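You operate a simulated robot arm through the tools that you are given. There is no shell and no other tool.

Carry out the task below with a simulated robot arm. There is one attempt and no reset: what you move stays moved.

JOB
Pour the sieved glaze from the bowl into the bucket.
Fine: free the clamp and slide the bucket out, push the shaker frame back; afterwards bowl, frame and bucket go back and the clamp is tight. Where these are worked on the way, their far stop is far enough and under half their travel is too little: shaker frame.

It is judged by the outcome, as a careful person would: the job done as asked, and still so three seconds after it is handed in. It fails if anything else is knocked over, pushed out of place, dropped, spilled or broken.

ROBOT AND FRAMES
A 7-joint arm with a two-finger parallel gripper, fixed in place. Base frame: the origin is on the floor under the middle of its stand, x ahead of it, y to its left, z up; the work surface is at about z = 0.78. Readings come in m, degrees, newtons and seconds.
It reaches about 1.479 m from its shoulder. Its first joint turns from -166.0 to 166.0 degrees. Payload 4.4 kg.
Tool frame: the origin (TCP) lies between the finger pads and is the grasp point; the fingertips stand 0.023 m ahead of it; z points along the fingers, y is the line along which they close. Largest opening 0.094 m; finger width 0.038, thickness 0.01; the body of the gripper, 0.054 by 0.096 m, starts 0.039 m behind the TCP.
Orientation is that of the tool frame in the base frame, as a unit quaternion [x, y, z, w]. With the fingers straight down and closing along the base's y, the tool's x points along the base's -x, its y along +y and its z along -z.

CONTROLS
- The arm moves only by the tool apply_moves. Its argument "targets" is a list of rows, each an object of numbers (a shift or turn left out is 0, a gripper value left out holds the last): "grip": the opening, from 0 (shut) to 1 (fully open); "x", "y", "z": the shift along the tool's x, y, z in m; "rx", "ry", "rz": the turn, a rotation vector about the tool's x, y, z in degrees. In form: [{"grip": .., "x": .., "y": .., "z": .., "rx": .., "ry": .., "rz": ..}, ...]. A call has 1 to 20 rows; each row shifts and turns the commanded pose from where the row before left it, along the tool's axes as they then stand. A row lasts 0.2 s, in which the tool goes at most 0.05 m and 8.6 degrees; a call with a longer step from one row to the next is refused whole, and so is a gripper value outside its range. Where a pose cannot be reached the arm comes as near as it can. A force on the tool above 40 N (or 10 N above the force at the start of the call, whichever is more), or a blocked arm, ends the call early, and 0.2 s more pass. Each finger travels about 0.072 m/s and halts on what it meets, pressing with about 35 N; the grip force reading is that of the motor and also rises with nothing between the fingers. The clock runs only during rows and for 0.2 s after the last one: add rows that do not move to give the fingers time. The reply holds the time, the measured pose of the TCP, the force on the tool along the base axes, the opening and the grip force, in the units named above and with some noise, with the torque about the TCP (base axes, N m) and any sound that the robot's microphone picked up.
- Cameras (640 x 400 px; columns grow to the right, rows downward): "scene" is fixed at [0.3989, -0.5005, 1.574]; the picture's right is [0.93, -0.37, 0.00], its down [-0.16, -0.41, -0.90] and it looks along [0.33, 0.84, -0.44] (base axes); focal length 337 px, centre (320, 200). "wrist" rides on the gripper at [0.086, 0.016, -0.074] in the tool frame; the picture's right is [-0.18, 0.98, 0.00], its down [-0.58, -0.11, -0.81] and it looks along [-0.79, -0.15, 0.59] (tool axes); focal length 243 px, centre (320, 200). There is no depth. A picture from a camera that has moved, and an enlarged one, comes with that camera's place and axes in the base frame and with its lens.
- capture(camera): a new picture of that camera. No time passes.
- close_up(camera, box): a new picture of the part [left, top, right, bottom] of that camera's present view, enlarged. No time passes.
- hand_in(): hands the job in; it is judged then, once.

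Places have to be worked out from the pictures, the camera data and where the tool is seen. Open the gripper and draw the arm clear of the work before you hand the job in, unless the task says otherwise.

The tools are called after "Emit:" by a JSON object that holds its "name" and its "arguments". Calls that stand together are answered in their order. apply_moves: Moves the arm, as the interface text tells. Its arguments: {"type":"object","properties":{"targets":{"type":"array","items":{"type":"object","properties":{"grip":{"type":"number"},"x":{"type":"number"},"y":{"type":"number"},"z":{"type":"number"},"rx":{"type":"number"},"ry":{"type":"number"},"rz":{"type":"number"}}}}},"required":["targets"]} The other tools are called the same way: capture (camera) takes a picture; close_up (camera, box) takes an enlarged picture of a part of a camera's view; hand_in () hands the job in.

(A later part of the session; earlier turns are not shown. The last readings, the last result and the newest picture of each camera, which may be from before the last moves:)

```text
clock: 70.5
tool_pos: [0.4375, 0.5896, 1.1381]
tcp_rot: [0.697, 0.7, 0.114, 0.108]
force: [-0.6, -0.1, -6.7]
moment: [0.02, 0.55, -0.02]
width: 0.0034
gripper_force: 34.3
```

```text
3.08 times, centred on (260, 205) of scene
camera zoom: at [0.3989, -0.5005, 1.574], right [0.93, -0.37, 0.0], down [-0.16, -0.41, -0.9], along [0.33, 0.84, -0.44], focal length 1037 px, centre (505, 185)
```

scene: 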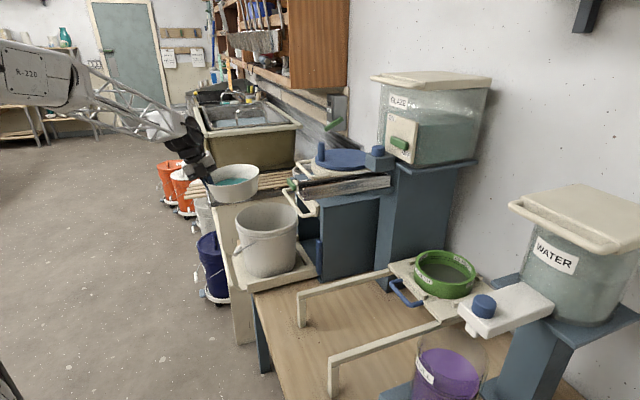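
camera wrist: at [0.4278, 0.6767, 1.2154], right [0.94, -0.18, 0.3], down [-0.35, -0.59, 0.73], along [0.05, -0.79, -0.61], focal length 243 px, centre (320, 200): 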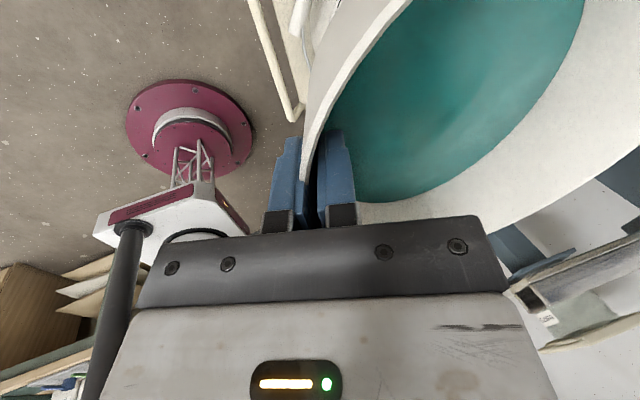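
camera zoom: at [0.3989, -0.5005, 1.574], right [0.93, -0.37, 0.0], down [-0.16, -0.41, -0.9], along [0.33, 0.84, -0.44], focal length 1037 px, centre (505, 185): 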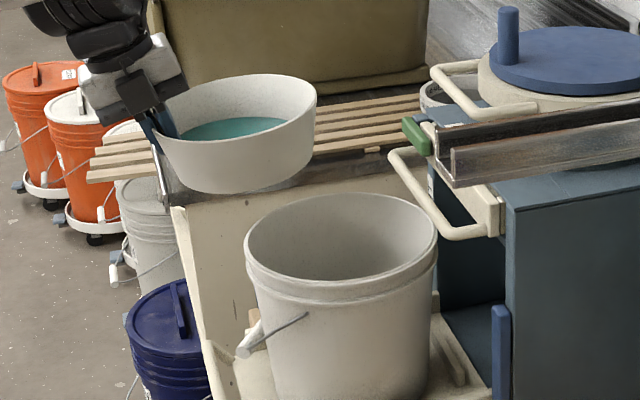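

Bucket rim centre ≈ (0.602, 0.515, 1.01), radius ≈ 0.107. I shift the bowl to x_TCP≈0.517, y≈0.619 so its −y lip will be above the bucket when tilted, and start a small tilt to 15°.

Emit:
{"name": "apply_moves", "arguments": {"targets": [{"x": 0.005, "y": 0.0095, "z": 0.0031}, {"x": 0.008, "y": 0.019, "z": 0.0061}, {"x": 0.008, "y": 0.019, "z": 0.0061}, {"x": 0.006, "y": 0.019, "z": 0.0061}, {"x": 0.002, "y": 0.0095, "z": 0.0031}, {"ry": 2.86, "rz": 0.92}, {"ry": 3.81, "rz": 1.22}, {"ry": 3.81, "rz": 1.22}, {"ry": 3.81, "rz": 1.22}, {"x": 0}]}}

Emit:
{"name": "capture", "arguments": {"camera": "wrist"}}

Emit:
{"name": "close_up", "arguments": {"camera": "scene", "box": [180, 140, 340, 270]}}

```text
clock: 72.7
tool_pos: [0.5194, 0.6188, 1.1394]
tcp_rot: [0.705, 0.68, 0.202, 0.015]
force: [0.5, 0.2, -7.0]
moment: [-0.03, 0.6, 0.0]
width: 0.0034
gripper_force: 35.2
```

```text
taken
camera wrist: at [0.5093, 0.6829, 1.2353], right [0.94, -0.25, 0.24], down [-0.35, -0.76, 0.55], along [0.04, -0.6, -0.8], focal length 243 px, centre (320, 200)
```

wrist: 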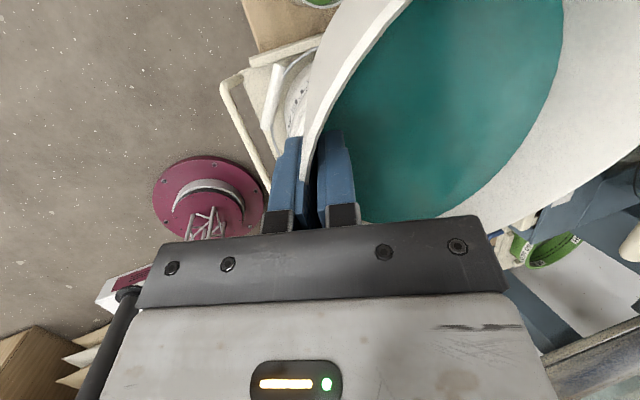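

```text
3.08 times, centred on (260, 205) of scene
camera zoom: at [0.3989, -0.5005, 1.574], right [0.93, -0.37, 0.0], down [-0.16, -0.41, -0.9], along [0.33, 0.84, -0.44], focal length 1037 px, centre (505, 185)
```

zoom: 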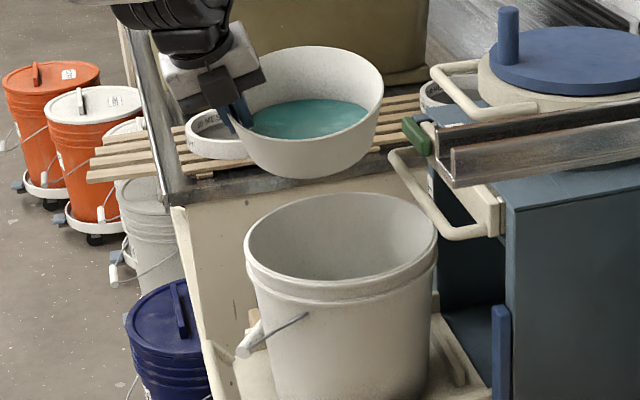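

Glaze is just at the lip and the lip is right above the bucket's middle. I tilt slowly on, 2.5° per row, moving the bowl so the lip stays put.

Emit:
{"name": "apply_moves", "arguments": {"targets": [{"ry": 2.38, "rz": 0.765, "x": -0.0006, "z": -0.0002}, {"ry": 2.38, "rz": 0.765, "x": -0.0006, "z": -0.0002}, {"ry": 2.38, "rz": 0.765, "x": -0.0008, "z": -0.0003}, {"ry": 2.38, "rz": 0.765, "x": -0.0008, "z": -0.0003}, {"ry": 2.38, "rz": 0.765, "x": -0.0011, "z": -0.0005}, {"ry": 2.38, "rz": 0.765, "x": -0.0011, "z": -0.0005}]}}

Emit:
{"name": "close_up", "arguments": {"camera": "scene", "box": [180, 140, 340, 270]}}

Emit:
{"name": "capture", "arguments": {"camera": "wrist"}}

```text
clock: 74.1
tool_pos: [0.519, 0.6128, 1.1402]
tcp_rot: [0.701, 0.647, 0.289, -0.077]
force: [0.7, -0.4, -7.3]
moment: [-0.04, 0.55, -0.01]
width: 0.0036
gripper_force: 35.1
```

```text
3.08 times, centred on (260, 205) of scene
camera zoom: at [0.3989, -0.5005, 1.574], right [0.93, -0.37, 0.0], down [-0.16, -0.41, -0.9], along [0.33, 0.84, -0.44], focal length 1037 px, centre (505, 185)
```

zoom: 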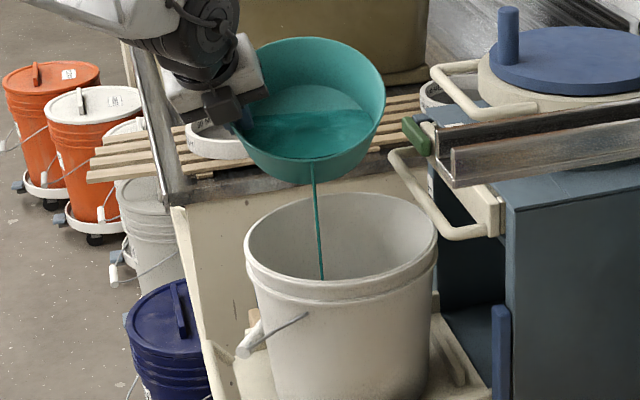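

```text
taken
camera wrist: at [0.509, 0.65, 1.249], right [0.94, -0.31, 0.17], down [-0.35, -0.87, 0.34], along [0.04, -0.38, -0.93], focal length 243 px, centre (320, 200)
```

wrist: 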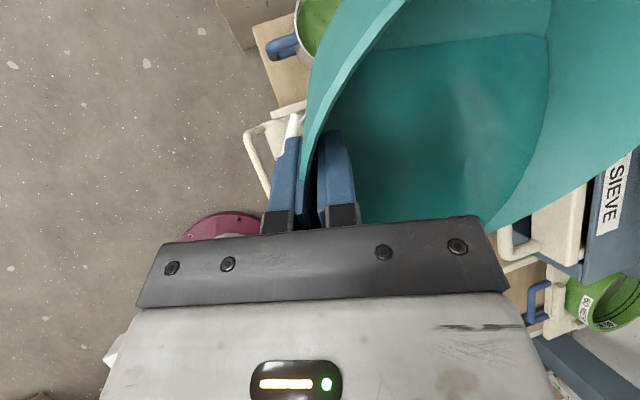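

The stream falls inside the bucket, slightly toward its front. I keep tilting slowly, nudging the lip ~1 cm in +x to be more central.

Emit:
{"name": "apply_moves", "arguments": {"targets": [{"y": 0.0019, "z": 0.0006}, {"y": 0.0019, "z": 0.0006}, {"ry": 2.38, "rz": 0.765, "x": -0.0014, "y": 0.0019, "z": -0.0002}, {"ry": 2.38, "rz": 0.765, "x": -0.0014, "y": 0.0019, "z": -0.0002}, {"y": 0.0019, "z": 0.0006}, {"ry": 2.38, "rz": 0.765, "x": -0.0015, "y": 0.0019, "z": -0.0005}, {"ry": 2.38, "rz": 0.765, "x": -0.0015, "z": -0.0011}, {"x": 0}, {"x": 0}]}}

Emit:
{"name": "close_up", "arguments": {"camera": "scene", "box": [180, 140, 340, 270]}}

Emit:
{"name": "capture", "arguments": {"camera": "wrist"}}

```text
clock: 76.1
tool_pos: [0.5284, 0.6059, 1.1391]
tcp_rot: [0.692, 0.62, 0.344, -0.138]
force: [-0.1, -0.3, -4.7]
moment: [-0.04, 0.43, 0.02]
width: 0.0036
gripper_force: 35.2
```

```text
3.08 times, centred on (260, 205) of scene
camera zoom: at [0.3989, -0.5005, 1.574], right [0.93, -0.37, 0.0], down [-0.16, -0.41, -0.9], along [0.33, 0.84, -0.44], focal length 1037 px, centre (505, 185)
```

zoom: 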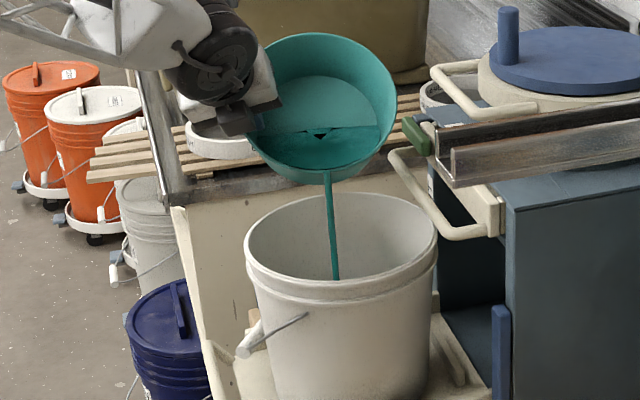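

```text
taken
camera wrist: at [0.5202, 0.624, 1.2532], right [0.94, -0.33, 0.11], down [-0.35, -0.92, 0.18], along [0.04, -0.21, -0.98], focal length 243 px, centre (320, 200)
```

wrist: 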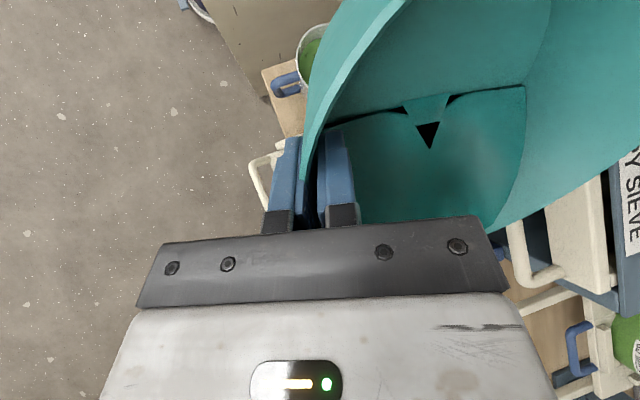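

Weight is dropping (4.7 N) and the stream lands inside the bucket. I continue tilting to about 70°.

Emit:
{"name": "apply_moves", "arguments": {"targets": [{"ry": 2.38, "rz": 0.765, "x": -0.0016, "y": 0.0005, "z": -0.0014}, {"ry": 2.38, "rz": 0.765, "x": -0.0016, "y": 0.0005, "z": -0.0014}, {"x": 0}, {"ry": 2.38, "rz": 0.765, "x": -0.0017, "y": 0.0005, "z": -0.0017}, {"ry": 2.38, "rz": 0.765, "x": -0.0017, "y": 0.0005, "z": -0.0017}, {"x": 0}, {"ry": 2.38, "rz": 0.765, "x": -0.0017, "y": 0.0007, "z": -0.002}, {"ry": 2.38, "rz": 0.765, "x": -0.0017, "y": 0.0007, "z": -0.002}, {"x": 0}]}}

Emit:
{"name": "close_up", "arguments": {"camera": "scene", "box": [180, 140, 340, 270]}}

Emit:
{"name": "capture", "arguments": {"camera": "wrist"}}

```text
clock: 78.1
tool_pos: [0.5307, 0.5912, 1.1384]
tcp_rot: [0.668, 0.57, 0.421, -0.227]
force: [-0.3, 0.1, -3.1]
moment: [-0.06, 0.23, 0.01]
width: 0.0037
gripper_force: 35.1
```

```text
3.08 times, centred on (260, 205) of scene
camera zoom: at [0.3989, -0.5005, 1.574], right [0.93, -0.37, 0.0], down [-0.16, -0.41, -0.9], along [0.33, 0.84, -0.44], focal length 1037 px, centre (505, 185)
```

zoom: 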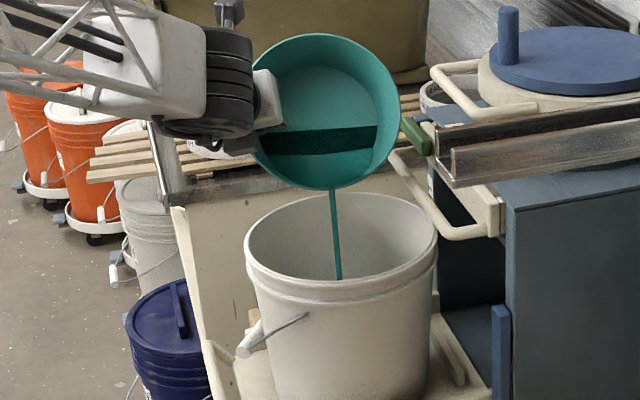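

```text
taken
camera wrist: at [0.5201, 0.5792, 1.2527], right [0.94, -0.35, 0.02], down [-0.35, -0.94, -0.06], along [0.04, 0.05, -1.0], focal length 243 px, centre (320, 200)
```

wrist: 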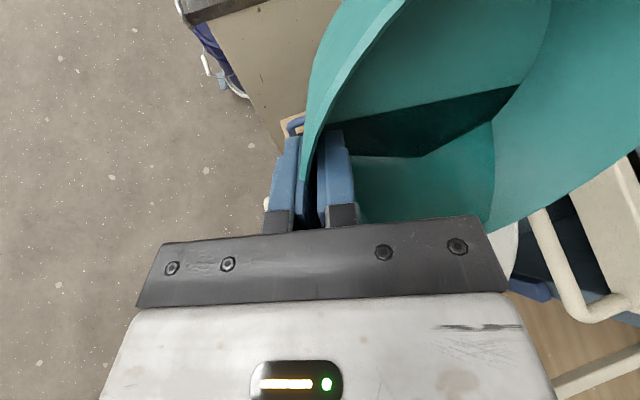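

Emit:
{"name": "apply_moves", "arguments": {"targets": [{"ry": 2.38, "rz": 0.765, "x": -0.0016, "y": 0.0008, "z": -0.0024}, {"ry": 2.38, "rz": 0.765, "x": -0.0016, "y": 0.0008, "z": -0.0024}, {"x": 0}, {"ry": 2.38, "rz": 0.765, "x": -0.0015, "y": 0.0009, "z": -0.0026}, {"ry": 2.38, "rz": 0.765, "x": -0.0015, "y": 0.0009, "z": -0.0026}, {"x": 0}, {"ry": 2.38, "rz": 0.765, "x": -0.0013, "y": 0.0009, "z": -0.0029}, {"ry": 2.38, "rz": 0.765, "x": -0.0013, "y": 0.0009, "z": -0.0029}, {"x": 0}, {"ry": 2.38, "rz": 0.765, "x": -0.0011, "y": 0.001, "z": -0.0032}, {"ry": 2.38, "rz": 0.765, "x": -0.0011, "y": 0.001, "z": -0.0032}, {"x": 0}, {"ry": 2.38, "rz": 0.765, "x": -0.0008, "y": 0.0011, "z": -0.0034}, {"ry": 2.38, "rz": 0.765, "x": -0.0008, "y": 0.0011, "z": -0.0034}, {"x": 0}]}}

Emit:
{"name": "close_up", "arguments": {"camera": "scene", "box": [180, 140, 340, 270]}}

Emit:
{"name": "capture", "arguments": {"camera": "wrist"}}

```text
clock: 81.3
tool_pos: [0.5304, 0.5577, 1.1404]
tcp_rot: [0.603, 0.464, 0.534, -0.368]
force: [-0.4, -0.1, -0.5]
moment: [-0.04, 0.11, -0.02]
width: 0.0035
gripper_force: 35.3
```

```text
3.08 times, centred on (260, 205) of scene
camera zoom: at [0.3989, -0.5005, 1.574], right [0.93, -0.37, 0.0], down [-0.16, -0.41, -0.9], along [0.33, 0.84, -0.44], focal length 1037 px, centre (505, 185)
```

zoom: 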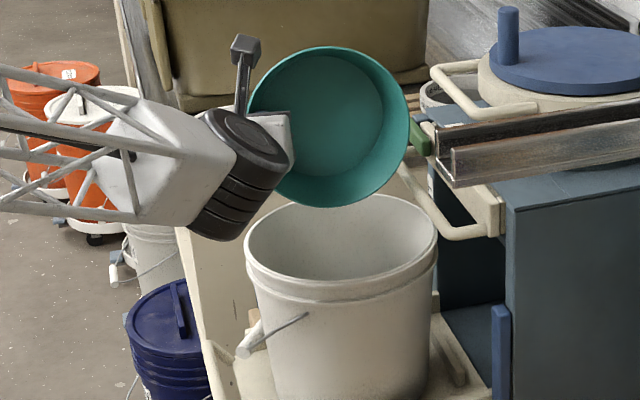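

```text
taken
camera wrist: at [0.5214, 0.4987, 1.2372], right [0.94, -0.32, -0.13], down [-0.35, -0.82, -0.45], along [0.04, 0.47, -0.88], focal length 243 px, centre (320, 200)
```

wrist: 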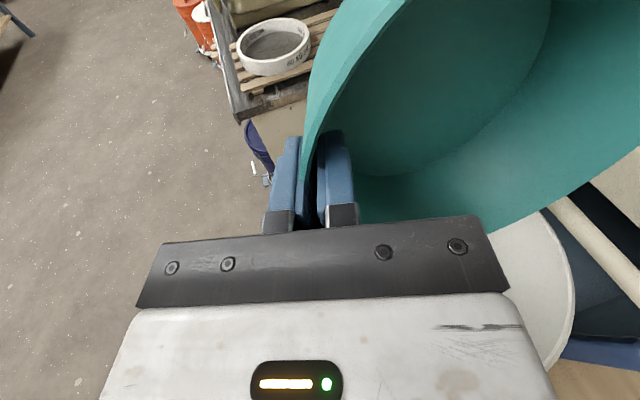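

The stream has ended and the bowl weighs almost nothing now. I tilt a further 25° and hold briefly so the last of it drains.

Emit:
{"name": "apply_moves", "arguments": {"targets": [{"ry": 4.76, "rz": 1.53, "x": -0.0011, "y": 0.0024, "z": -0.0073}, {"ry": 4.76, "rz": 1.53, "x": -0.0004, "y": 0.0024, "z": -0.0074}, {"ry": 4.76, "rz": 1.53, "x": 0.0003, "y": 0.0024, "z": -0.0074}, {"ry": 4.76, "rz": 1.53, "x": 0.001, "y": 0.0024, "z": -0.0074}, {"ry": 4.76, "rz": 1.53, "x": 0.0016, "y": 0.0023, "z": -0.0073}, {"x": 0}, {"x": 0}, {"x": 0}, {"x": 0}, {"x": 0}, {"x": 0}, {"x": 0}, {"x": 0}]}}

Emit:
{"name": "close_up", "arguments": {"camera": "scene", "box": [180, 140, 340, 270]}}

Emit:
{"name": "capture", "arguments": {"camera": "wrist"}}

```text
clock: 84.1
tool_pos: [0.5294, 0.5211, 1.1399]
tcp_rot: [0.51, 0.338, 0.621, -0.49]
force: [0.3, 0.8, -1.8]
moment: [-0.01, 0.09, 0.0]
width: 0.0038
gripper_force: 35.4
```

```text
3.08 times, centred on (260, 205) of scene
camera zoom: at [0.3989, -0.5005, 1.574], right [0.93, -0.37, 0.0], down [-0.16, -0.41, -0.9], along [0.33, 0.84, -0.44], focal length 1037 px, centre (505, 185)
```

zoom: 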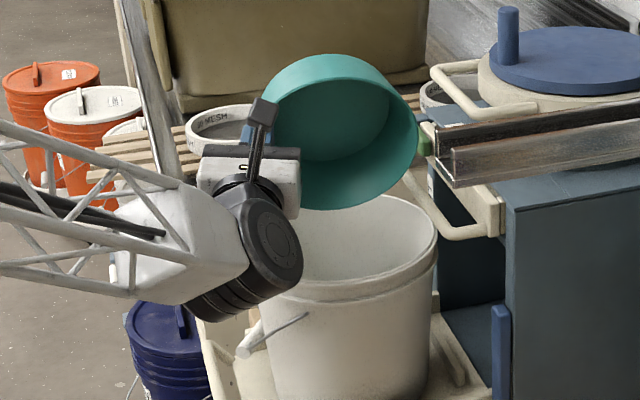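

```text
taken
camera wrist: at [0.5206, 0.4249, 1.2036], right [0.94, -0.24, -0.26], down [-0.35, -0.56, -0.76], along [0.04, 0.8, -0.6], focal length 243 px, centre (320, 200)
```

wrist: 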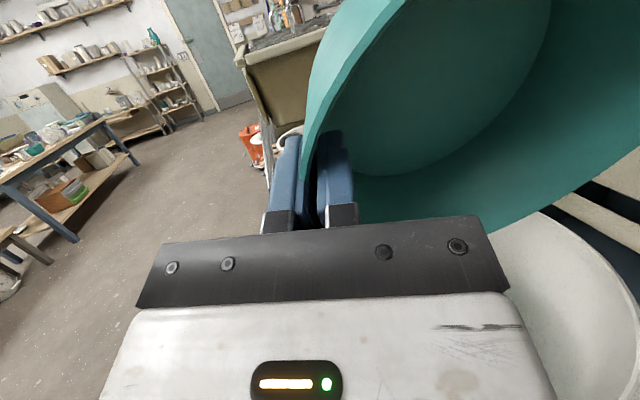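

The bowl is empty. I tilt it back upright along the reverse path, over the bucket.

Emit:
{"name": "apply_moves", "arguments": {"targets": [{"ry": -7.69, "rz": -2.47, "x": -0.0032, "y": -0.0037, "z": 0.0115}, {"ry": -7.69, "rz": -2.47, "x": -0.0015, "y": -0.0038, "z": 0.0118}, {"ry": -7.69, "rz": -2.47, "x": 0.0002, "y": -0.0038, "z": 0.0119}, {"ry": -7.69, "rz": -2.47, "x": 0.0018, "y": -0.0034, "z": 0.0107}, {"ry": -7.69, "rz": -2.47, "x": 0.0032, "y": -0.0032, "z": 0.0099}, {"ry": -7.69, "rz": -2.47, "x": 0.0041, "y": -0.0027, "z": 0.0084}, {"ry": -7.69, "rz": -2.47, "x": 0.0052, "y": -0.0024, "z": 0.0076}, {"ry": -7.69, "rz": -2.47, "x": 0.0051, "y": -0.0018, "z": 0.0055}, {"ry": -7.69, "rz": -2.47, "x": 0.0044, "y": -0.0011, "z": 0.0035}, {"ry": -7.69, "rz": -2.47, "x": 0.0034, "y": -0.0006, "z": 0.002}, {"ry": -7.69, "rz": -2.47, "x": 0.0022, "y": -0.0003, "z": 0.0009}, {"ry": -7.69, "rz": -2.47, "x": 0.0006}, {"ry": -7.69, "rz": -2.47, "x": -0.001}, {"x": 0}]}}

Emit:
{"name": "close_up", "arguments": {"camera": "scene", "box": [180, 140, 340, 270]}}

Emit:
{"name": "capture", "arguments": {"camera": "wrist"}}

```text
clock: 87.1
tool_pos: [0.5299, 0.6172, 1.1401]
tcp_rot: [0.698, 0.7, 0.112, 0.108]
force: [-0.7, 0.0, -1.5]
moment: [0.01, 0.1, 0.0]
width: 0.0036
gripper_force: 34.9
```

```text
3.08 times, centred on (260, 205) of scene
camera zoom: at [0.3989, -0.5005, 1.574], right [0.93, -0.37, 0.0], down [-0.16, -0.41, -0.9], along [0.33, 0.84, -0.44], focal length 1037 px, centre (505, 185)
```

zoom: 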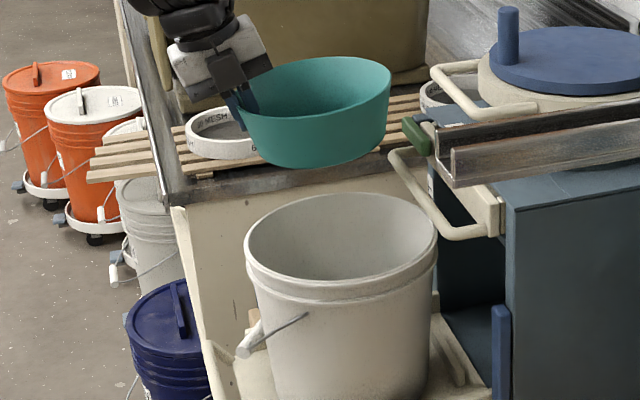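

```text
taken
camera wrist: at [0.5203, 0.7046, 1.2171], right [0.94, -0.18, 0.3], down [-0.35, -0.59, 0.73], along [0.04, -0.79, -0.61], focal length 243 px, centre (320, 200)
```

wrist: 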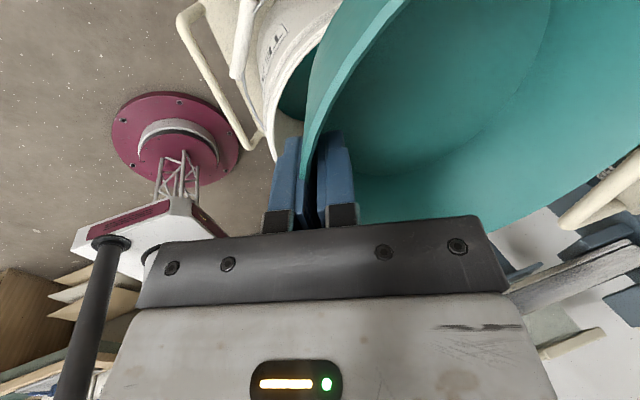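

Bowl is upright and empty (~0.1 kg), glaze in the bucket. I carry it back: first −x away from the cabinet, then along −y to the frame.

Emit:
{"name": "apply_moves", "arguments": {"targets": [{"y": -0.0107, "z": -0.0034}, {"y": -0.0214, "z": -0.0069}, {"y": -0.0214, "z": -0.0069}, {"y": -0.0214, "z": -0.0069}, {"y": -0.0107, "z": -0.0034}, {"x": -0.015}, {"x": -0.03}, {"x": -0.035}, {"x": -0.035}, {"x": -0.035}, {"x": -0.035}, {"x": -0.035}, {"x": -0.035}, {"x": -0.035}, {"x": -0.035}, {"x": -0.035}, {"x": -0.035}, {"x": -0.035}, {"x": -0.035}, {"x": -0.035}]}}

Emit:
{"name": "apply_moves", "arguments": {"targets": [{"x": -0.025}, {"x": -0.013}, {"ry": 1.24, "rz": -3.8}, {"ry": 1.24, "rz": -3.8}, {"ry": 1.24, "rz": -3.8}, {"ry": 1.24, "rz": -3.8}, {"ry": 1.24, "rz": -3.8}, {"x": 0}]}}

Emit:
{"name": "capture", "arguments": {"camera": "scene"}}

Emit:
{"name": "close_up", "arguments": {"camera": "scene", "box": [200, 190, 340, 300]}}

```text
clock: 91.3
tool_pos: [0.441, 0.1153, 1.1372]
tcp_rot: [0.697, 0.701, 0.112, 0.107]
force: [0.2, -0.5, -1.3]
moment: [0.01, 0.09, 0.0]
width: 0.0035
gripper_force: 34.8
```

```text
clock: 93.1
tool_pos: [0.4428, 0.0804, 1.1368]
tcp_rot: [0.565, 0.81, 0.129, 0.086]
force: [0.1, 0.7, -0.8]
moment: [-0.05, 0.1, 0.02]
width: 0.0034
gripper_force: 35.1
```

```text
taken
```

scene: 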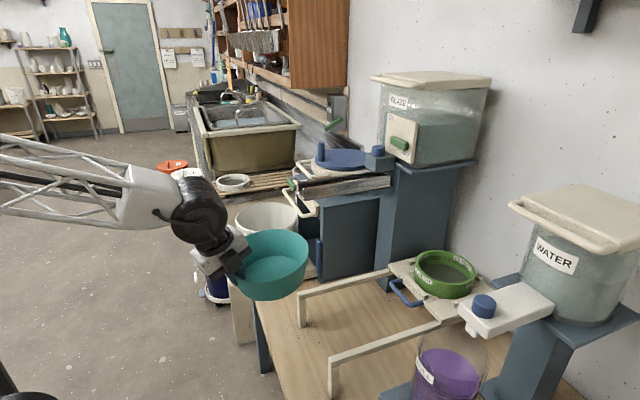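

```text
3.64 times, centred on (270, 245) of scene
camera zoom: at [0.3989, -0.5005, 1.574], right [0.93, -0.37, 0.0], down [-0.16, -0.41, -0.9], along [0.33, 0.84, -0.44], focal length 1225 px, centre (502, 36)
```

zoom: 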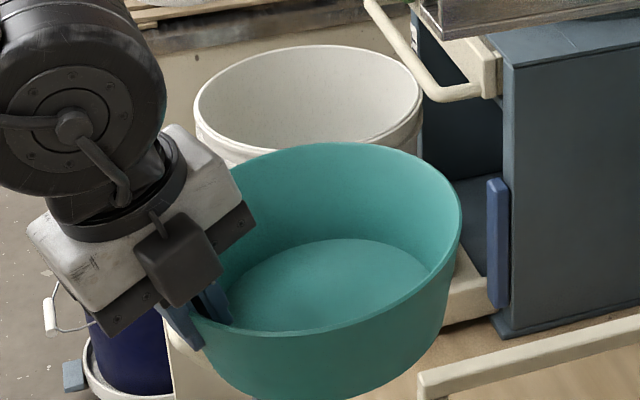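

Now +x back over its place between the rails, then lower.

Emit:
{"name": "apply_moves", "arguments": {"targets": [{"x": -0.0042, "y": 0.0109, "z": 0.0035}, {"x": -0.0085, "y": 0.0219, "z": 0.0071}, {"x": -0.0085, "y": 0.0219, "z": 0.0071}, {"x": -0.0085, "y": 0.0219, "z": 0.0071}, {"x": -0.0085, "y": 0.0219, "z": 0.0071}, {"x": -0.0085, "y": 0.0219, "z": 0.0071}, {"x": -0.0085, "y": 0.0219, "z": 0.0071}, {"x": -0.0085, "y": 0.0219, "z": 0.0071}, {"x": -0.0085, "y": 0.0219, "z": 0.0071}, {"x": -0.0085, "y": 0.0219, "z": 0.0071}, {"x": -0.0042, "y": 0.0109, "z": 0.0035}, {"rx": 1.5}]}}

Emit:
{"name": "apply_moves", "arguments": {"targets": [{"y": -0.0043, "z": 0.0144}, {"y": -0.0071, "z": 0.0239}, {"y": -0.0071, "z": 0.0239}, {"y": -0.0071, "z": 0.0239}, {"y": -0.0071, "z": 0.0239}, {"y": -0.0071, "z": 0.0239}, {"y": -0.0071, "z": 0.0239}, {"y": -0.0071, "z": 0.0239}, {"y": -0.0071, "z": 0.0239}, {"y": -0.0071, "z": 0.0239}, {"y": -0.0043, "z": 0.0144}, {"y": 0}]}}

Emit:
{"name": "close_up", "arguments": {"camera": "scene", "box": [280, 240, 480, 400]}}

Emit:
{"name": "capture", "arguments": {"camera": "wrist"}}

```text
clock: 95.7
tool_pos: [0.687, 0.0804, 1.1371]
tcp_rot: [0.567, 0.811, 0.12, 0.079]
force: [-0.2, -0.3, -1.5]
moment: [-0.04, 0.13, 0.0]
width: 0.0036
gripper_force: 35.1
```

```text
clock: 98.3
tool_pos: [0.685, 0.0812, 0.8819]
tcp_rot: [0.566, 0.812, 0.119, 0.079]
force: [-0.2, -0.1, -1.8]
moment: [-0.07, 0.09, -0.01]
width: 0.0034
gripper_force: 35.4
```

```text
2.50 times, centred on (380, 320) of scene
camera zoom: at [0.3989, -0.5005, 1.574], right [0.93, -0.37, 0.0], down [-0.16, -0.41, -0.9], along [0.33, 0.84, -0.44], focal length 842 px, centre (170, -100)
```

zoom: 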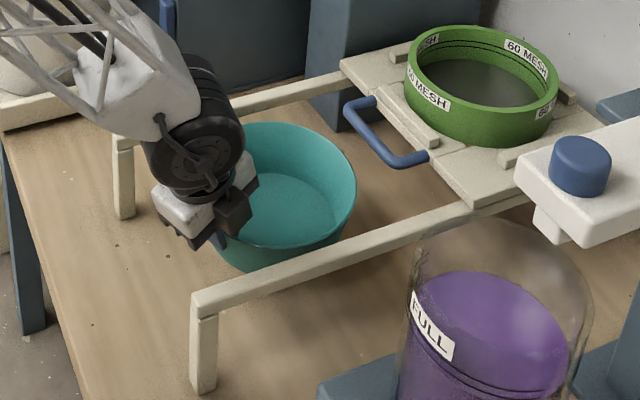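

```text
taken
camera wrist: at [0.6479, 0.1607, 0.9588], right [0.95, 0.15, 0.28], down [-0.11, -0.67, 0.74], along [0.3, -0.73, -0.62], focal length 243 px, centre (320, 200)
```

wrist: 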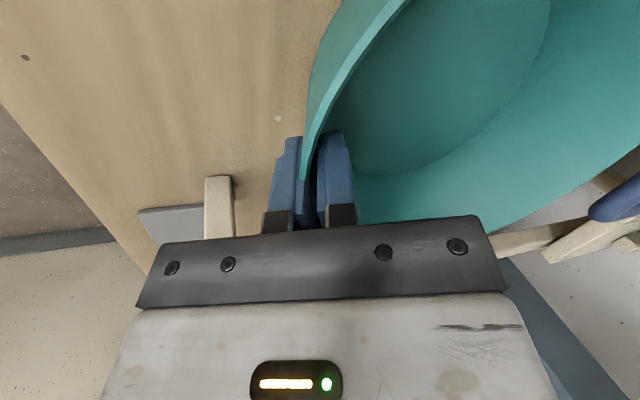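

Emit:
{"name": "apply_moves", "arguments": {"targets": [{"y": -0.0028, "z": 0.0096}, {"y": -0.0028, "z": 0.0096}, {"y": -0.0023, "z": 0.0077}, {"y": -0.0011, "z": 0.0038}, {"y": -0.0008, "z": 0.0029}, {"y": -0.0008, "z": 0.0029}, {"y": 0}]}}

Emit:
{"name": "close_up", "arguments": {"camera": "scene", "box": [300, 260, 420, 370]}}

```text
clock: 99.9
tool_pos: [0.686, 0.0808, 0.8459]
tcp_rot: [0.566, 0.812, 0.119, 0.079]
force: [0.4, 0.1, -2.9]
moment: [-0.02, 0.14, 0.03]
width: 0.0034
gripper_force: 35.7
```

```text
3.64 times, centred on (360, 315) of scene
camera zoom: at [0.3989, -0.5005, 1.574], right [0.93, -0.37, 0.0], down [-0.16, -0.41, -0.9], along [0.33, 0.84, -0.44], focal length 1225 px, centre (174, -218)
```

zoom: 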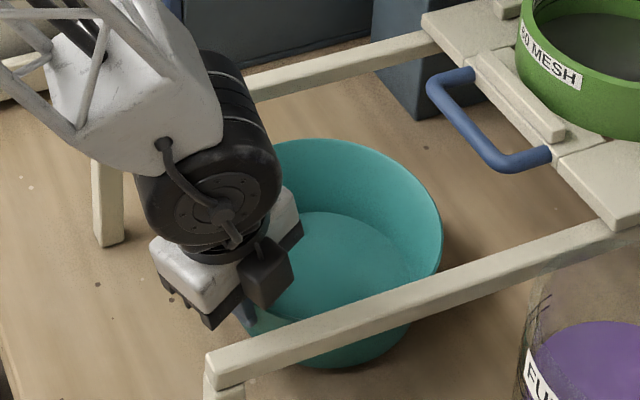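

Emit:
{"name": "apply_moves", "arguments": {"targets": [{"y": -0.0008, "z": 0.0029}, {"y": -0.0006, "z": 0.0019}, {"y": -0.0006, "z": 0.0019}, {"y": 0}]}}

Emit:
{"name": "close_up", "arguments": {"camera": "scene", "box": [300, 260, 420, 370]}}

```text
clock: 100.9
tool_pos: [0.6858, 0.0811, 0.8374]
tcp_rot: [0.566, 0.812, 0.119, 0.079]
force: [0.0, -0.1, -1.8]
moment: [-0.02, 0.1, -0.02]
width: 0.0035
gripper_force: 34.7
```

```text
3.64 times, centred on (360, 315) of scene
camera zoom: at [0.3989, -0.5005, 1.574], right [0.93, -0.37, 0.0], down [-0.16, -0.41, -0.9], along [0.33, 0.84, -0.44], focal length 1225 px, centre (174, -218)
```

zoom: 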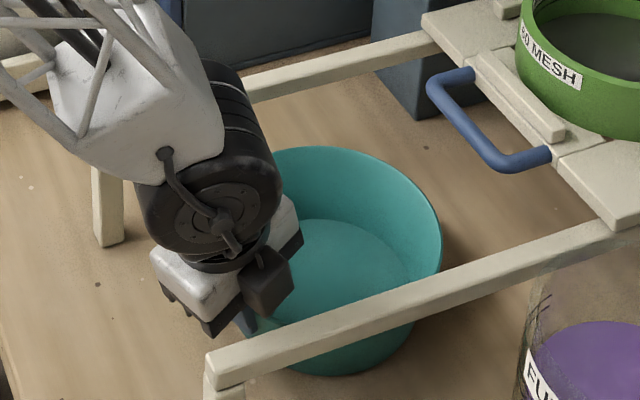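

Emit:
{"name": "apply_moves", "arguments": {"targets": [{"y": -0.0004, "z": 0.0015}, {"y": -0.0004, "z": 0.0015}, {"y": 0}]}}

Emit:
{"name": "apply_moves", "arguments": {"targets": [{"y": -0.0003, "z": 0.001}, {"y": -0.0003, "z": 0.001}, {"y": 0}]}}

```text
clock: 101.7
tool_pos: [0.6876, 0.0819, 0.8361]
tcp_rot: [0.566, 0.811, 0.12, 0.08]
force: [-2.8, -0.5, 34.1]
moment: [-0.22, -0.11, 0.0]
width: 0.0036
gripper_force: 34.5
```

```text
clock: 102.5
tool_pos: [0.6866, 0.081, 0.8341]
tcp_rot: [0.567, 0.811, 0.12, 0.08]
force: [10.8, 1.0, 37.9]
moment: [0.06, -0.89, -0.02]
width: 0.0037
gripper_force: 34.8
```

Firm contact with the table. I ease up 2–3 mm, open the fingers and withdraw along the tool axis.

Emit:
{"name": "apply_moves", "arguments": {"targets": [{"y": 0.0006, "z": -0.0024}, {"grip": 0.1}, {"grip": 0.25}, {"grip": 0.45}, {"grip": 0.5}, {"z": -0.02}, {"z": -0.03}, {"z": -0.04}, {"z": -0.045}]}}

Emit:
{"name": "capture", "arguments": {"camera": "wrist"}}

Emit:
{"name": "close_up", "arguments": {"camera": "scene", "box": [280, 240, 480, 400]}}

```text
clock: 104.5
tool_pos: [0.6491, 0.0669, 0.9621]
tcp_rot: [0.566, 0.812, 0.119, 0.079]
force: [0.7, 0.1, -0.5]
moment: [0.01, -0.03, 0.0]
width: 0.047
gripper_force: 0.0
```

```text
taken
camera wrist: at [0.6135, 0.1459, 1.0394], right [0.95, 0.15, 0.28], down [-0.11, -0.67, 0.74], along [0.3, -0.73, -0.62], focal length 243 px, centre (320, 200)
```

wrist: 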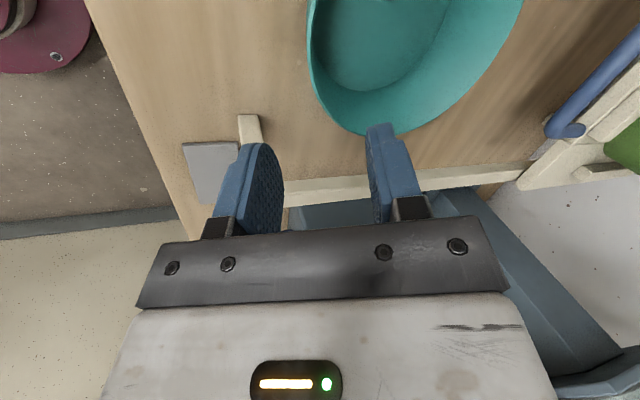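

```text
2.50 times, centred on (380, 320) of scene
camera zoom: at [0.3989, -0.5005, 1.574], right [0.93, -0.37, 0.0], down [-0.16, -0.41, -0.9], along [0.33, 0.84, -0.44], focal length 842 px, centre (170, -100)
```

zoom: 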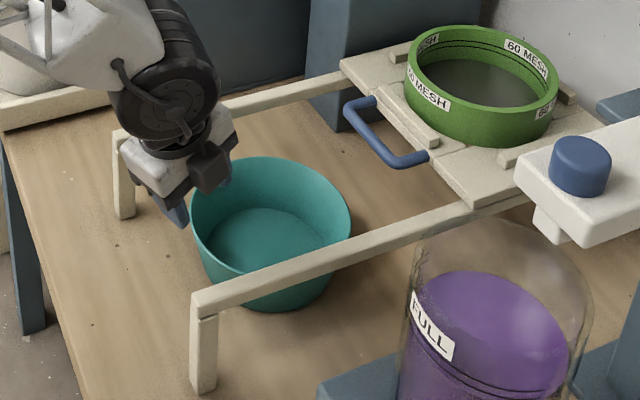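

The bowl is back within about a centimetre of where it stood. I straighten the tool, rise, and go to the frame handle (bar now at x≈0.88).

Emit:
{"name": "apply_moves", "arguments": {"targets": [{"z": -0.045}, {"z": -0.045}, {"rx": 8.3, "grip": 0.383}, {"rx": 8.2}, {"rz": 6.67}, {"rz": 6.67}, {"rz": 6.66}]}}

Emit:
{"name": "capture", "arguments": {"camera": "wrist"}}

```text
clock: 106.1
tool_pos: [0.6273, 0.0575, 1.0508]
tcp_rot: [0.706, 0.708, 0.001, -0.004]
force: [-0.4, -0.2, -0.2]
moment: [0.04, 0.01, 0.03]
width: 0.0361
gripper_force: 0.0
```

```text
taken
camera wrist: at [0.6409, 0.144, 1.1259], right [0.98, -0.18, 0.0], down [-0.1, -0.59, 0.8], along [-0.15, -0.79, -0.6], focal length 243 px, centre (320, 200)
```

wrist: 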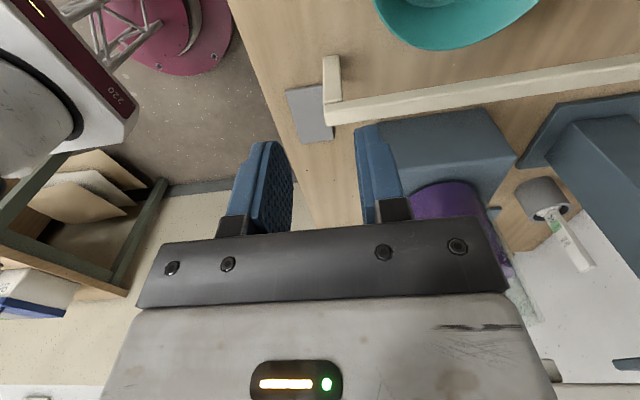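

Emit:
{"name": "apply_moves", "arguments": {"targets": [{"x": 0.0097, "y": 0.0413}, {"x": 0.0097, "y": 0.0413}, {"x": 0.0097, "y": 0.0413}, {"x": 0.0097, "y": 0.0413}, {"x": 0.0097, "y": 0.0413}, {"x": 0.0097, "y": 0.0413}]}}

Emit:
{"name": "capture", "arguments": {"camera": "wrist"}}

Emit:
{"name": "close_up", "arguments": {"camera": "scene", "box": [320, 200, 500, 340]}}

```text
clock: 107.5
tool_pos: [0.8759, 0.1178, 1.0483]
tcp_rot: [0.706, 0.708, 0.001, -0.004]
force: [0.2, -0.6, 0.7]
moment: [0.0, -0.01, 0.01]
width: 0.0362
gripper_force: 0.1
```

```text
taken
camera wrist: at [0.8908, 0.2045, 1.1234], right [0.98, -0.18, 0.0], down [-0.1, -0.59, 0.8], along [-0.15, -0.79, -0.6], focal length 243 px, centre (320, 200)
```

wrist: 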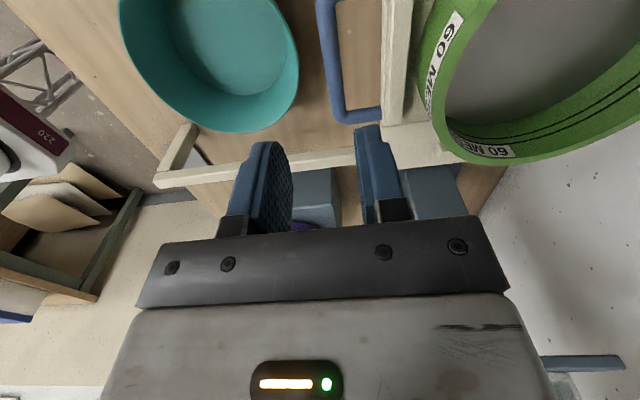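

```text
2.86 times, centred on (410, 270) of scene
camera zoom: at [0.3989, -0.5005, 1.574], right [0.93, -0.37, 0.0], down [-0.16, -0.41, -0.9], along [0.33, 0.84, -0.44], focal length 963 px, centre (63, 0)
```

zoom: 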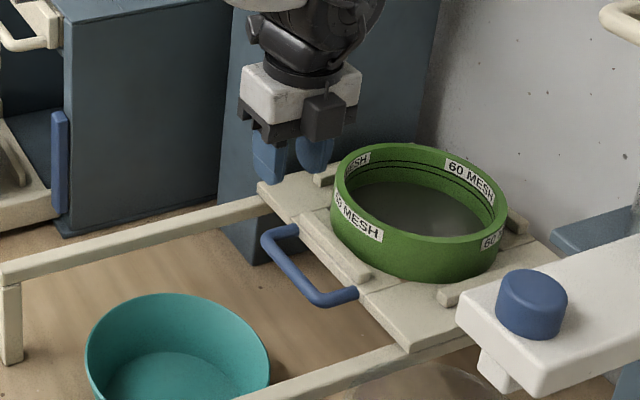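

The bar lies between the fingers' planes as before. Descending and closing lightly around it.

Emit:
{"name": "apply_moves", "arguments": {"targets": [{"z": 0.04}, {"z": 0.04}, {"z": 0.03}, {"z": 0.02}, {"grip": 0.2}, {"grip": 0.2}]}}

Emit:
{"name": "capture", "arguments": {"camera": "wrist"}}

```text
clock: 108.9
tool_pos: [0.8739, 0.1186, 0.9207]
tcp_rot: [0.705, 0.709, 0.001, -0.004]
force: [0.1, 0.9, 0.3]
moment: [0.0, 0.02, 0.0]
width: 0.0187
gripper_force: 0.0
```

```text
taken
camera wrist: at [0.8889, 0.2056, 0.9946], right [0.98, -0.18, 0.0], down [-0.1, -0.59, 0.8], along [-0.15, -0.79, -0.6], focal length 243 px, centre (320, 200)
```

wrist: 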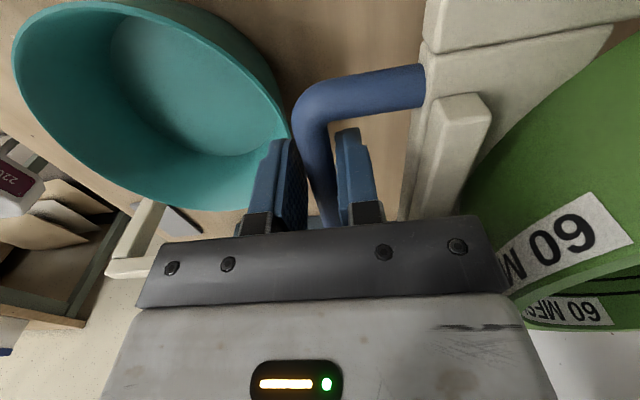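

Emit:
{"name": "apply_moves", "arguments": {"targets": [{"y": -0.005}, {"y": -0.008}, {"y": -0.01}, {"y": -0.01}, {"y": -0.01}, {"y": -0.01}, {"y": -0.01}, {"y": -0.01}, {"y": -0.01}, {"y": -0.01}, {"y": -0.01}, {"y": -0.01}, {"y": -0.01}, {"y": -0.01}, {"y": -0.01}, {"y": -0.01}, {"y": -0.01}, {"y": -0.01}]}}

Emit:
{"name": "capture", "arguments": {"camera": "scene"}}

```text
clock: 112.7
tool_pos: [0.7012, 0.1186, 0.9222]
tcp_rot: [0.706, 0.708, 0.001, -0.004]
force: [-0.6, -0.3, 0.2]
moment: [-0.03, 0.02, 0.0]
width: 0.0187
gripper_force: 0.1
```

```text
taken
```

scene: 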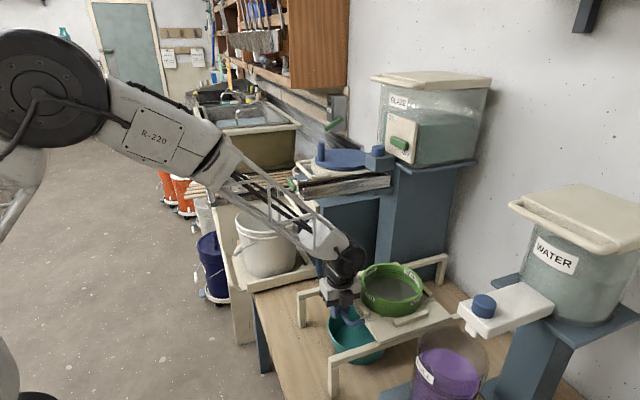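

The frame follows smoothly. I keep pulling until it reaches its home stop.

Emit:
{"name": "apply_moves", "arguments": {"targets": [{"y": -0.01}, {"y": -0.01}, {"y": -0.01}, {"y": -0.01}, {"y": -0.01}, {"y": -0.01}, {"y": -0.008}, {"y": -0.006}, {"y": -0.004}, {"y": -0.004}, {"y": -0.004}, {"y": -0.004}, {"y": -0.004}]}}

Emit:
{"name": "close_up", "arguments": {"camera": "scene", "box": [280, 240, 480, 400]}}

```text
clock: 115.5
tool_pos: [0.6058, 0.1175, 0.921]
tcp_rot: [0.706, 0.708, 0.001, -0.004]
force: [0.2, 0.5, -0.4]
moment: [-0.04, -0.01, -0.01]
width: 0.0188
gripper_force: 0.0
```

```text
2.50 times, centred on (380, 320) of scene
camera zoom: at [0.3989, -0.5005, 1.574], right [0.93, -0.37, 0.0], down [-0.16, -0.41, -0.9], along [0.33, 0.84, -0.44], focal length 842 px, centre (170, -100)
```

zoom: 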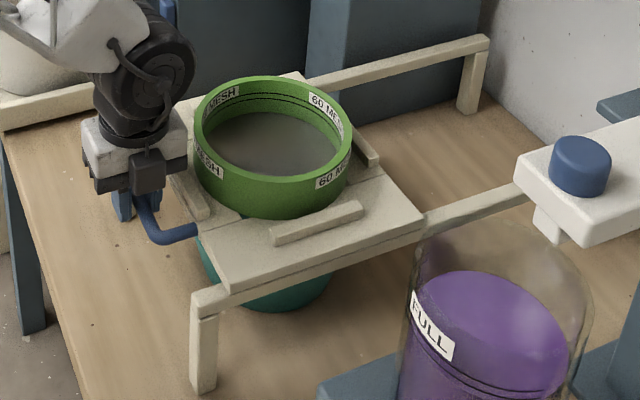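

Emit:
{"name": "close_up", "arguments": {"camera": "scene", "box": [280, 240, 520, 400]}}

Emit:
{"name": "capture", "arguments": {"camera": "wrist"}}

```text
2.50 times, centred on (400, 320) of scene
camera zoom: at [0.3989, -0.5005, 1.574], right [0.93, -0.37, 0.0], down [-0.16, -0.41, -0.9], along [0.33, 0.84, -0.44], focal length 842 px, centre (120, -100)
```

zoom: 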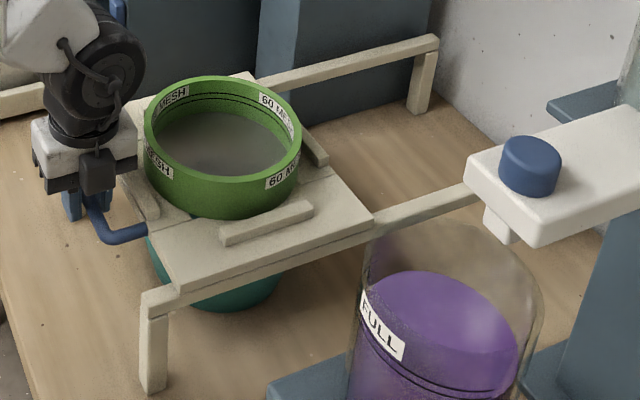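

```text
taken
camera wrist: at [0.6209, 0.2036, 0.9959], right [0.98, -0.18, 0.0], down [-0.1, -0.59, 0.8], along [-0.15, -0.79, -0.6], focal length 243 px, centre (320, 200)
```

wrist: 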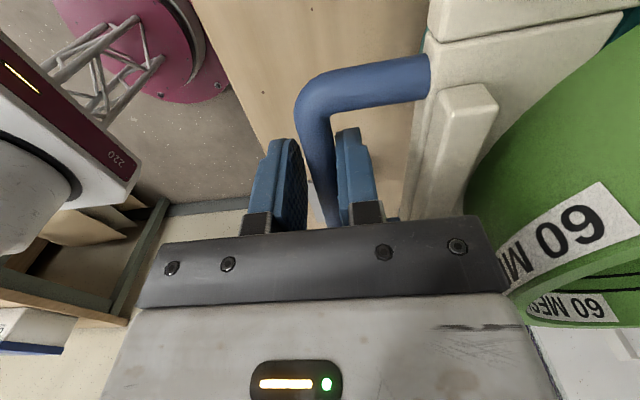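

The frame came ~1 cm past its original place (ring at columns 144–302 vs. 152–310 at the start). I push it back by about 1 cm.

Emit:
{"name": "apply_moves", "arguments": {"targets": [{"y": 0.005}, {"y": 0.004}, {"y": 0.003}, {"y": 0.003}, {"y": 0}]}}

Emit:
{"name": "close_up", "arguments": {"camera": "scene", "box": [280, 240, 520, 400]}}

```text
clock: 116.7
tool_pos: [0.6208, 0.1169, 0.9202]
tcp_rot: [0.706, 0.708, 0.002, -0.004]
force: [-0.4, 0.5, -0.6]
moment: [-0.02, 0.01, -0.02]
width: 0.0188
gripper_force: 0.0
```

```text
2.50 times, centred on (400, 320) of scene
camera zoom: at [0.3989, -0.5005, 1.574], right [0.93, -0.37, 0.0], down [-0.16, -0.41, -0.9], along [0.33, 0.84, -0.44], focal length 842 px, centre (120, -100)
```

zoom: 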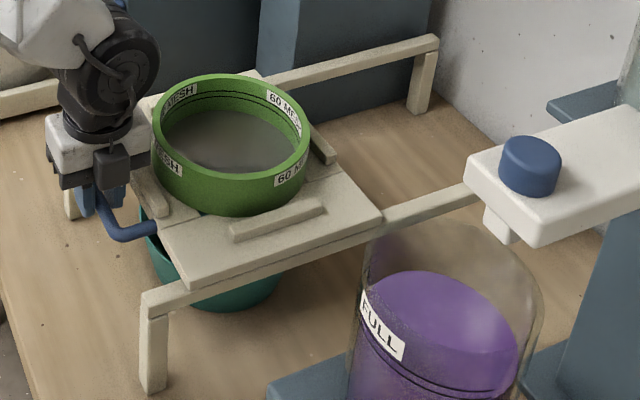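

The frame now matches its original pixels. I release the handle, lift off, withdraw, and turn the tool back to its natural yaw.

Emit:
{"name": "apply_moves", "arguments": {"targets": [{"grip": 0.38}, {"grip": 0.38}, {"z": -0.035}, {"z": -0.045}, {"z": -0.045}, {"z": -0.02}, {"y": -0.045}, {"y": -0.045}, {"y": -0.045}, {"y": -0.045}, {"y": -0.045}]}}

Emit:
{"name": "apply_moves", "arguments": {"targets": [{"rz": -8.2, "grip": 0}, {"rz": -8.2}, {"rz": -8.2}, {"rz": -8.2}, {"rz": -8.2}, {"rz": -8.2}, {"rz": -8.2}, {"rz": -8.2}, {"rz": -8.2}, {"rz": -8.2}, {"rz": -8}]}}

Emit:
{"name": "capture", "arguments": {"camera": "scene"}}

Emit:
{"name": "close_up", "arguments": {"camera": "scene", "box": [280, 240, 520, 400]}}

```text
clock: 119.1
tool_pos: [0.3976, 0.1165, 1.0662]
tcp_rot: [0.706, 0.708, 0.001, -0.004]
force: [-1.1, -1.2, -1.1]
moment: [0.01, -0.03, 0.01]
width: 0.0357
gripper_force: 0.1
```

```text
clock: 121.5
tool_pos: [0.3973, 0.1158, 1.0673]
tcp_rot: [-0.004, 1.0, 0.004, -0.002]
force: [0.9, 0.7, 0.8]
moment: [0.01, 0.0, -0.01]
width: 0.0
gripper_force: 34.9
```

```text
taken
```

scene: 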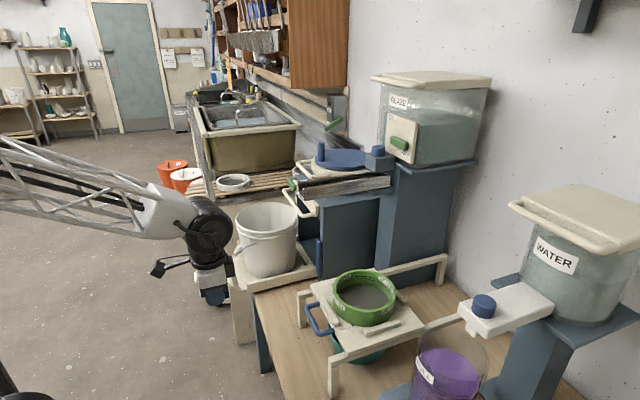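

```text
2.50 times, centred on (400, 320) of scene
camera zoom: at [0.3989, -0.5005, 1.574], right [0.93, -0.37, 0.0], down [-0.16, -0.41, -0.9], along [0.33, 0.84, -0.44], focal length 842 px, centre (120, -100)
```

zoom: 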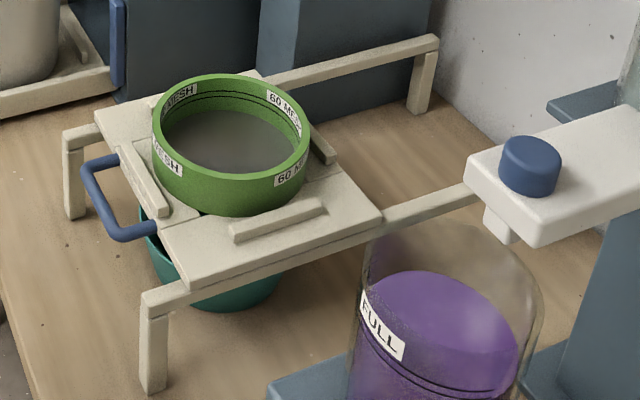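

The frame is back in place. On the way I'll revisit the early viewpoint (same wrist pose as my first look) to compare the bowl's position directly.

Emit:
{"name": "apply_moves", "arguments": {"targets": [{"y": 0.0175, "z": -0.0443}, {"y": 0.0175, "z": -0.0443}, {"y": 0.0175, "z": -0.0443}, {"y": 0.0175, "z": -0.0443}, {"y": 0.0175, "z": -0.0443}, {"y": 0.0175, "z": -0.0443}, {"y": 0.0175, "z": -0.0443}]}}

Emit:
{"name": "close_up", "arguments": {"camera": "wrist", "box": [220, 60, 380, 220]}}

Emit:
{"name": "capture", "arguments": {"camera": "wrist"}}

```text
clock: 123.1
tool_pos: [0.3993, 0.2346, 1.3796]
tcp_rot: [-0.002, 1.0, 0.003, -0.002]
force: [0.3, -0.9, 0.0]
moment: [-0.02, -0.01, 0.01]
width: 0.0003
gripper_force: 34.9
```

```text
2.50 times, centred on (300, 140) of wrist
camera zoom: at [0.31, 0.2505, 1.4554], right [0.18, 0.98, 0.01], down [0.58, -0.11, 0.8], along [0.79, -0.14, -0.6], focal length 606 px, centre (370, 350)
```

zoom: 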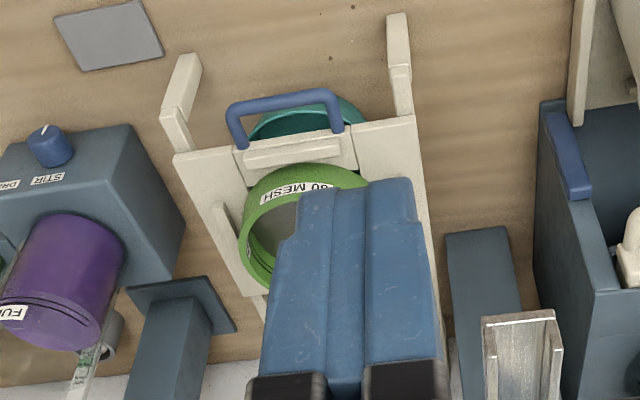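

```text
taken
camera wrist: at [0.31, 0.2505, 1.4554], right [0.18, 0.98, 0.01], down [0.58, -0.11, 0.8], along [0.79, -0.14, -0.6], focal length 243 px, centre (320, 200)
```

wrist: 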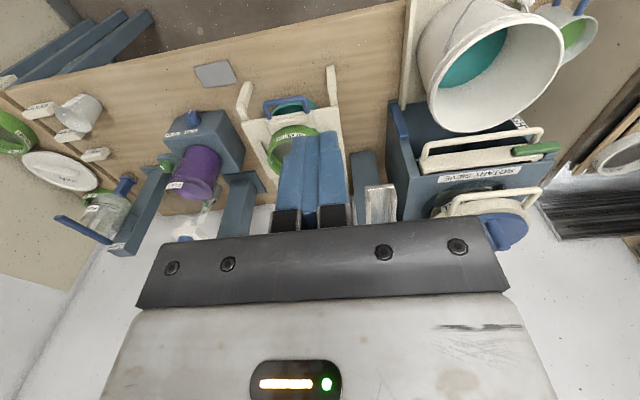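

From this viewpoint the bowl, frame and handle line up with the original image to within a few millimetres, and teal glaze is visible in the bucket. Next: push the bucket sled back; I go in front of its bar with closed fingers, tool 40° below horizontal.

Emit:
{"name": "apply_moves", "arguments": {"targets": [{"x": 0.0039, "y": 0.0265, "z": 0.038}, {"x": 0.0039, "y": 0.0265, "z": 0.038}, {"x": 0.0039, "y": 0.0265, "z": 0.038}, {"x": 0.0039, "y": 0.0265, "z": 0.038}, {"x": 0.0039, "y": 0.0265, "z": 0.038}, {"x": 0.0039, "y": 0.0265, "z": 0.038}, {"x": 0.0039, "y": 0.0265, "z": 0.038}, {"x": 0.0039, "y": 0.0265, "z": 0.038}, {"x": 0.0039, "y": 0.0265, "z": 0.038}, {"x": 0.0039, "y": 0.0265, "z": 0.038}, {"ry": -8.4}, {"ry": -8.4}, {"ry": -8.3}, {"ry": -8.3}, {"ry": -8.3}, {"ry": -8.3}]}}

Emit:
{"name": "capture", "arguments": {"camera": "wrist"}}

Emit:
{"name": "capture", "arguments": {"camera": "scene"}}

```text
clock: 126.5
tool_pos: [0.3572, 0.5024, 1.0]
tcp_rot: [0.001, 0.906, 0.003, 0.422]
force: [-0.2, 0.1, -0.4]
moment: [0.03, -0.01, -0.01]
width: 0.0
gripper_force: 34.8
```

```text
taken
camera wrist: at [0.2423, 0.519, 0.9822], right [0.11, 0.98, 0.15], down [-0.24, -0.12, 0.96], along [0.96, -0.15, 0.22], focal length 243 px, centre (320, 200)
```

wrist: 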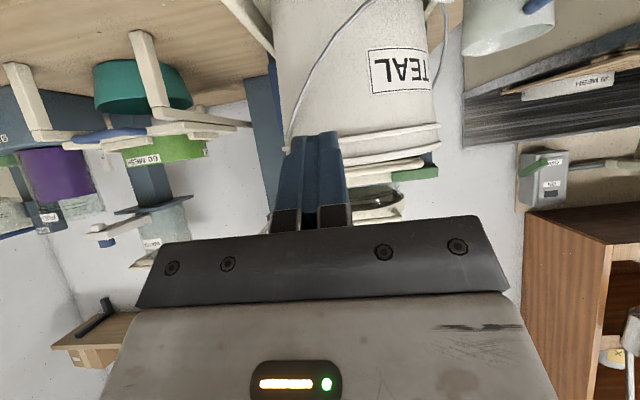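

```text
taken
```

scene: 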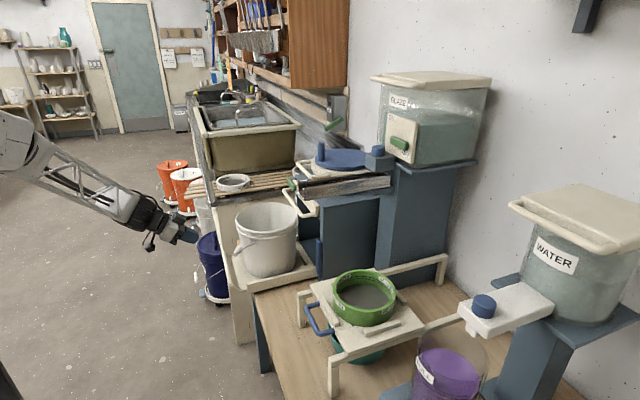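

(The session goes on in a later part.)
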